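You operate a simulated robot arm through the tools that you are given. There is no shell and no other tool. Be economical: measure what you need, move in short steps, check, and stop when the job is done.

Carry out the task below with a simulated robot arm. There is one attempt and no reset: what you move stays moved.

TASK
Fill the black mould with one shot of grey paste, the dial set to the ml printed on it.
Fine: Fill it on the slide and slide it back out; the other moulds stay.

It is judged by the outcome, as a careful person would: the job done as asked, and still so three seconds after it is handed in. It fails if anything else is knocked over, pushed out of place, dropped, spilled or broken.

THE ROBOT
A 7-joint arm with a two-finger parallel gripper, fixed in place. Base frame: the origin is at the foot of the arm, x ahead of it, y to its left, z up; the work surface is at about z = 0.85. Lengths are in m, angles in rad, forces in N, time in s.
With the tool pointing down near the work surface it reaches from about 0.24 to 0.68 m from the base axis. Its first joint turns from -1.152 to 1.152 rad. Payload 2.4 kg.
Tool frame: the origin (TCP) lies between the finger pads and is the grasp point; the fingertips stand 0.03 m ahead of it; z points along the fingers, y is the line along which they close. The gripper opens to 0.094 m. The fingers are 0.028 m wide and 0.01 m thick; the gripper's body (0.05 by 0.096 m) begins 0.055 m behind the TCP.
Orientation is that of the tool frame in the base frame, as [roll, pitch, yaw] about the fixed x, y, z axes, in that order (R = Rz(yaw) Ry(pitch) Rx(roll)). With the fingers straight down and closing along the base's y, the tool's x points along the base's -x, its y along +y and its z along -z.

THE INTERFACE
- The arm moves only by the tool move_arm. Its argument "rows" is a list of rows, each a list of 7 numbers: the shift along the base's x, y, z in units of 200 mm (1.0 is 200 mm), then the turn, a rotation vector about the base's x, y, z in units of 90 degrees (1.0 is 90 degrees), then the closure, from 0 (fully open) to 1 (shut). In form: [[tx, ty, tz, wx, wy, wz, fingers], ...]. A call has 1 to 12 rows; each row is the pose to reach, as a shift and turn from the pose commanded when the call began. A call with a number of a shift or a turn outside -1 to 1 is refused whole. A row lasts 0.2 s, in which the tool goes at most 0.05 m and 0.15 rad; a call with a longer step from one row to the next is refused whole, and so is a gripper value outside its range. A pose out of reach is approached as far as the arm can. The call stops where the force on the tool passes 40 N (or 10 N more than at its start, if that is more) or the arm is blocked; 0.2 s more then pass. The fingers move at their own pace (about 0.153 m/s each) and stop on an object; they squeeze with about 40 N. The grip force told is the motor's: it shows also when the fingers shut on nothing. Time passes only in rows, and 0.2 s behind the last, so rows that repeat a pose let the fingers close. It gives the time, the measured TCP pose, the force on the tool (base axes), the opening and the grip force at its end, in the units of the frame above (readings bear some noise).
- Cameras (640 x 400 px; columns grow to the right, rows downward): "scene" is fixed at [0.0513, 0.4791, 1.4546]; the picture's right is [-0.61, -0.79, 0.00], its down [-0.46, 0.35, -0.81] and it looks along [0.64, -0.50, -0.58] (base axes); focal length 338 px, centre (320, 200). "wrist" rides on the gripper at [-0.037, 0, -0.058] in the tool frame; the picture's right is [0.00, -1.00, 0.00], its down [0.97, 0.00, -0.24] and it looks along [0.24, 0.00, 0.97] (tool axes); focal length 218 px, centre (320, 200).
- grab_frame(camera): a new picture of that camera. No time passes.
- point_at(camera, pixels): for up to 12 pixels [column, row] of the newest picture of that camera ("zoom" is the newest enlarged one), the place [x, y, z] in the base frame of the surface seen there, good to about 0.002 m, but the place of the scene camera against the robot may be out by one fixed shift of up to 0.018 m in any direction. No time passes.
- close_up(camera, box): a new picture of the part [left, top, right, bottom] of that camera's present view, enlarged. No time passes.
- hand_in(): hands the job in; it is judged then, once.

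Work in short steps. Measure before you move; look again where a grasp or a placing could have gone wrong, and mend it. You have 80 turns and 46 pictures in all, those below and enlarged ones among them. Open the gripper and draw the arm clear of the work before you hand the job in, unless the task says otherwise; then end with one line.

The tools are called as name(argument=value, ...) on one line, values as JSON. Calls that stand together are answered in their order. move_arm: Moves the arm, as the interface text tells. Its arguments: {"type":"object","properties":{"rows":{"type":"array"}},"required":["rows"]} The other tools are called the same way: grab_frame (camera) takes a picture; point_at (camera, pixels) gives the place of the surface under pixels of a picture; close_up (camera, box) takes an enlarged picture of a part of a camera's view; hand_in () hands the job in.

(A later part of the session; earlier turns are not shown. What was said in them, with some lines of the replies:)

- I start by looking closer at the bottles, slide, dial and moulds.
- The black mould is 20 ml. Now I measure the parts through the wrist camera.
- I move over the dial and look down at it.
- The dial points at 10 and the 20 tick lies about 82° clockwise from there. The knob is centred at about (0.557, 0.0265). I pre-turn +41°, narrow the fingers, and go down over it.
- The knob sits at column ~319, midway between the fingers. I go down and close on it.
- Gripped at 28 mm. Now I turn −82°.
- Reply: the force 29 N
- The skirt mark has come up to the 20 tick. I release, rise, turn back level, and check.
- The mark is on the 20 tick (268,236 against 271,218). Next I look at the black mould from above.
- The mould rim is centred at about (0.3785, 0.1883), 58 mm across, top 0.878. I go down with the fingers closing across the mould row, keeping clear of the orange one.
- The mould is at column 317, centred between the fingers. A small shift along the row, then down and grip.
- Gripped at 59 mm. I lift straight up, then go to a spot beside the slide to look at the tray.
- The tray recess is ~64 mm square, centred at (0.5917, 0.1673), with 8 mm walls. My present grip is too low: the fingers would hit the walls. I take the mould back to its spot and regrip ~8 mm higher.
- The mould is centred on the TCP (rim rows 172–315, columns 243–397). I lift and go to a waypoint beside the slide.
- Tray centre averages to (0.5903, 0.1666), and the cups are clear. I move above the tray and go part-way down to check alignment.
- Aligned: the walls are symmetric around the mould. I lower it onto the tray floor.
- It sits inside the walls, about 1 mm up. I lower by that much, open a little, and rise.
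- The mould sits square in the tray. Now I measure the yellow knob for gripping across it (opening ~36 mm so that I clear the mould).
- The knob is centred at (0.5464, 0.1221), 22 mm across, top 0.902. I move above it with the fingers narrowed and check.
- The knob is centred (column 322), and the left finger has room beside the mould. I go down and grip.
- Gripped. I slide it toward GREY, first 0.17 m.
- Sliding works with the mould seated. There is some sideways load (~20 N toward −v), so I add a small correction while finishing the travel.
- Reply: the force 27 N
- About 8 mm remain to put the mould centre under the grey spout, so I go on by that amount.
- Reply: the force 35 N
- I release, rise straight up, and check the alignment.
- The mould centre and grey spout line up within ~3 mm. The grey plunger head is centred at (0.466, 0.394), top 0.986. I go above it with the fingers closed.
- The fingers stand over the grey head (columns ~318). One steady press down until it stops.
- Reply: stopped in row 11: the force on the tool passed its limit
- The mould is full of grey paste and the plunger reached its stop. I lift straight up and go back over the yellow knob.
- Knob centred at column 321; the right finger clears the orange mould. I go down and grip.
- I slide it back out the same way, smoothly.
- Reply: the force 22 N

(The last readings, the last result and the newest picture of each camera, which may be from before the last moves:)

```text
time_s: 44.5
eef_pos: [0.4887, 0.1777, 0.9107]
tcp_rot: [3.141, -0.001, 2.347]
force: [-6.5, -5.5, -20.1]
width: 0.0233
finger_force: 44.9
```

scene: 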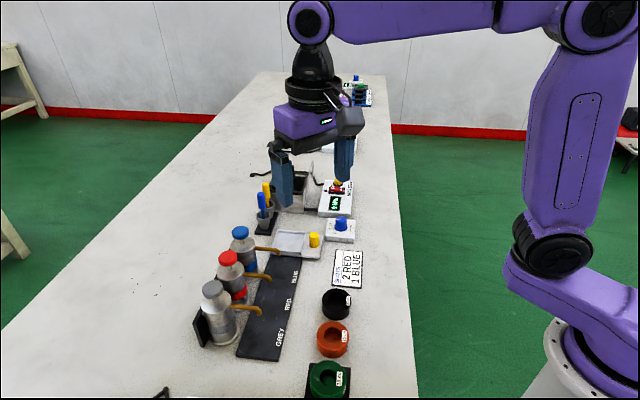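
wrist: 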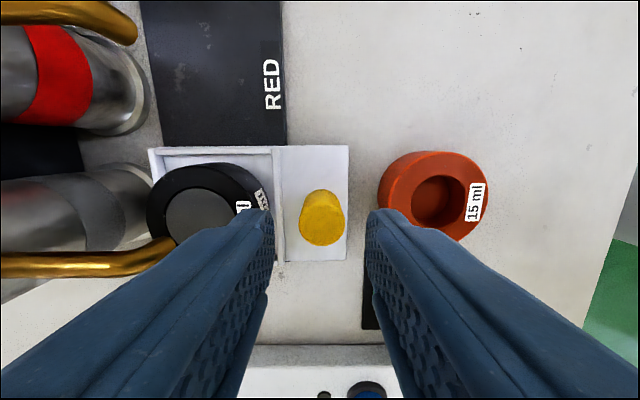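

move_arm(rows=[[0.03, -0.03, 0, 0, 0, 0, 0.85], [0.08, -0.08, 0, 0, 0, 0, 0.85], [0.14, -0.138, 0, 0, 0, 0, 0.85], [0.2, -0.197, 0, 0, 0, 0, 0.85], [0.25, -0.246, 0, 0, 0, 0, 0.85], [0.275, -0.27, 0, 0, 0, 0, 0.85], [0.284, -0.279, 0, 0, 0, 0, 0.85], [0.284, -0.279, 0, 0, 0, 0, 0.85]])

close_up(camera="scene", box=[230, 190, 358, 270])

```text
time_s: 46.3
eef_pos: [0.5465, 0.1206, 0.91]
tcp_rot: [-3.141, 0.0, 2.346]
force: [-15.8, -17.7, 3.6]
width: 0.0233
finger_force: 44.9
```

```text
5.00 times, centred on (294, 230) of scene
```

zoom: 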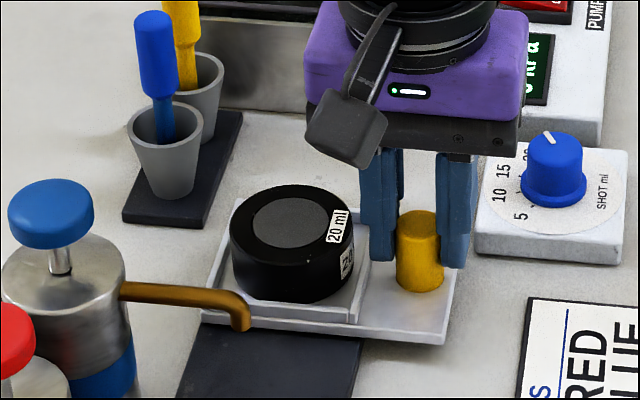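

The slide is back at its starting place. I release, rise, and draw clear.

move_arm(rows=[[0, 0, 0, 0, 0, 0, 0.6], [0, 0, 0, 0, 0, 0, 0.6], [0, 0, 0.15, 0, 0, 0, 0.6], [0, 0, 0.35, 0, 0, 0, 0.6], [0, 0, 0.55, 0, 0, 0, 0.5], [0, 0, 0.75, 0, 0, 0, 0.2], [-0.1, -0.1, 0.9, 0, 0, 0, 0], [-0.25, -0.2, 0.98, 0, 0, 0, 0], [-0.4, -0.3, 0.98, 0, 0, 0, 0], [-0.5, -0.4, 0.98, 0, 0, 0, 0], [-0.5, -0.4, 0.98, 0, 0, 0, 0]])

grab_frame(camera="wrist")

grab_frame(camera="scene")

```text
time_s: 48.7
eef_pos: [0.4463, 0.0432, 1.1093]
tcp_rot: [3.139, 0.0, 2.347]
force: [0.4, -0.2, 0.7]
width: 0.0941
finger_force: 0.0
```

```text
7 pictures are left
```

wrist: 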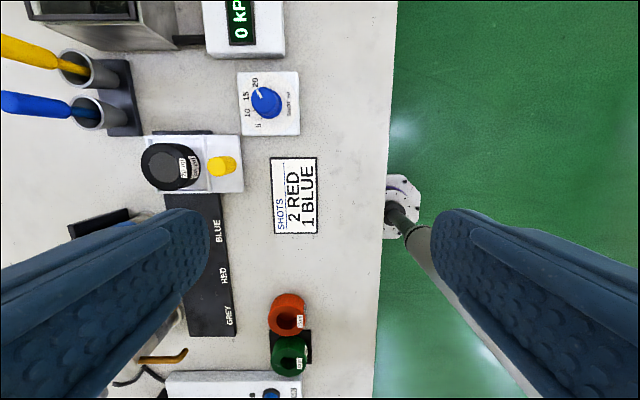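

```text
6 pictures are left
```

scene: 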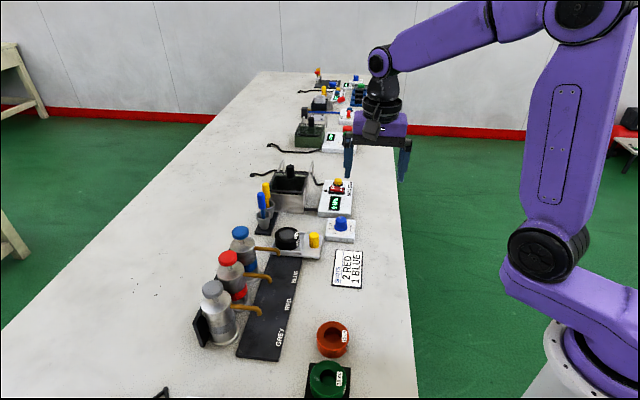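

The filled black mould is on the slide at its starting place, the other moulds stand where they were, and the arm is clear with the gripper open. I hand the job in.

hand_in()

```text
The job is handed in.
```

I filled the black mould with one 20 ml shot of grey paste, slid it back out on the slide, left the other moulds untouched, and handed the job in.
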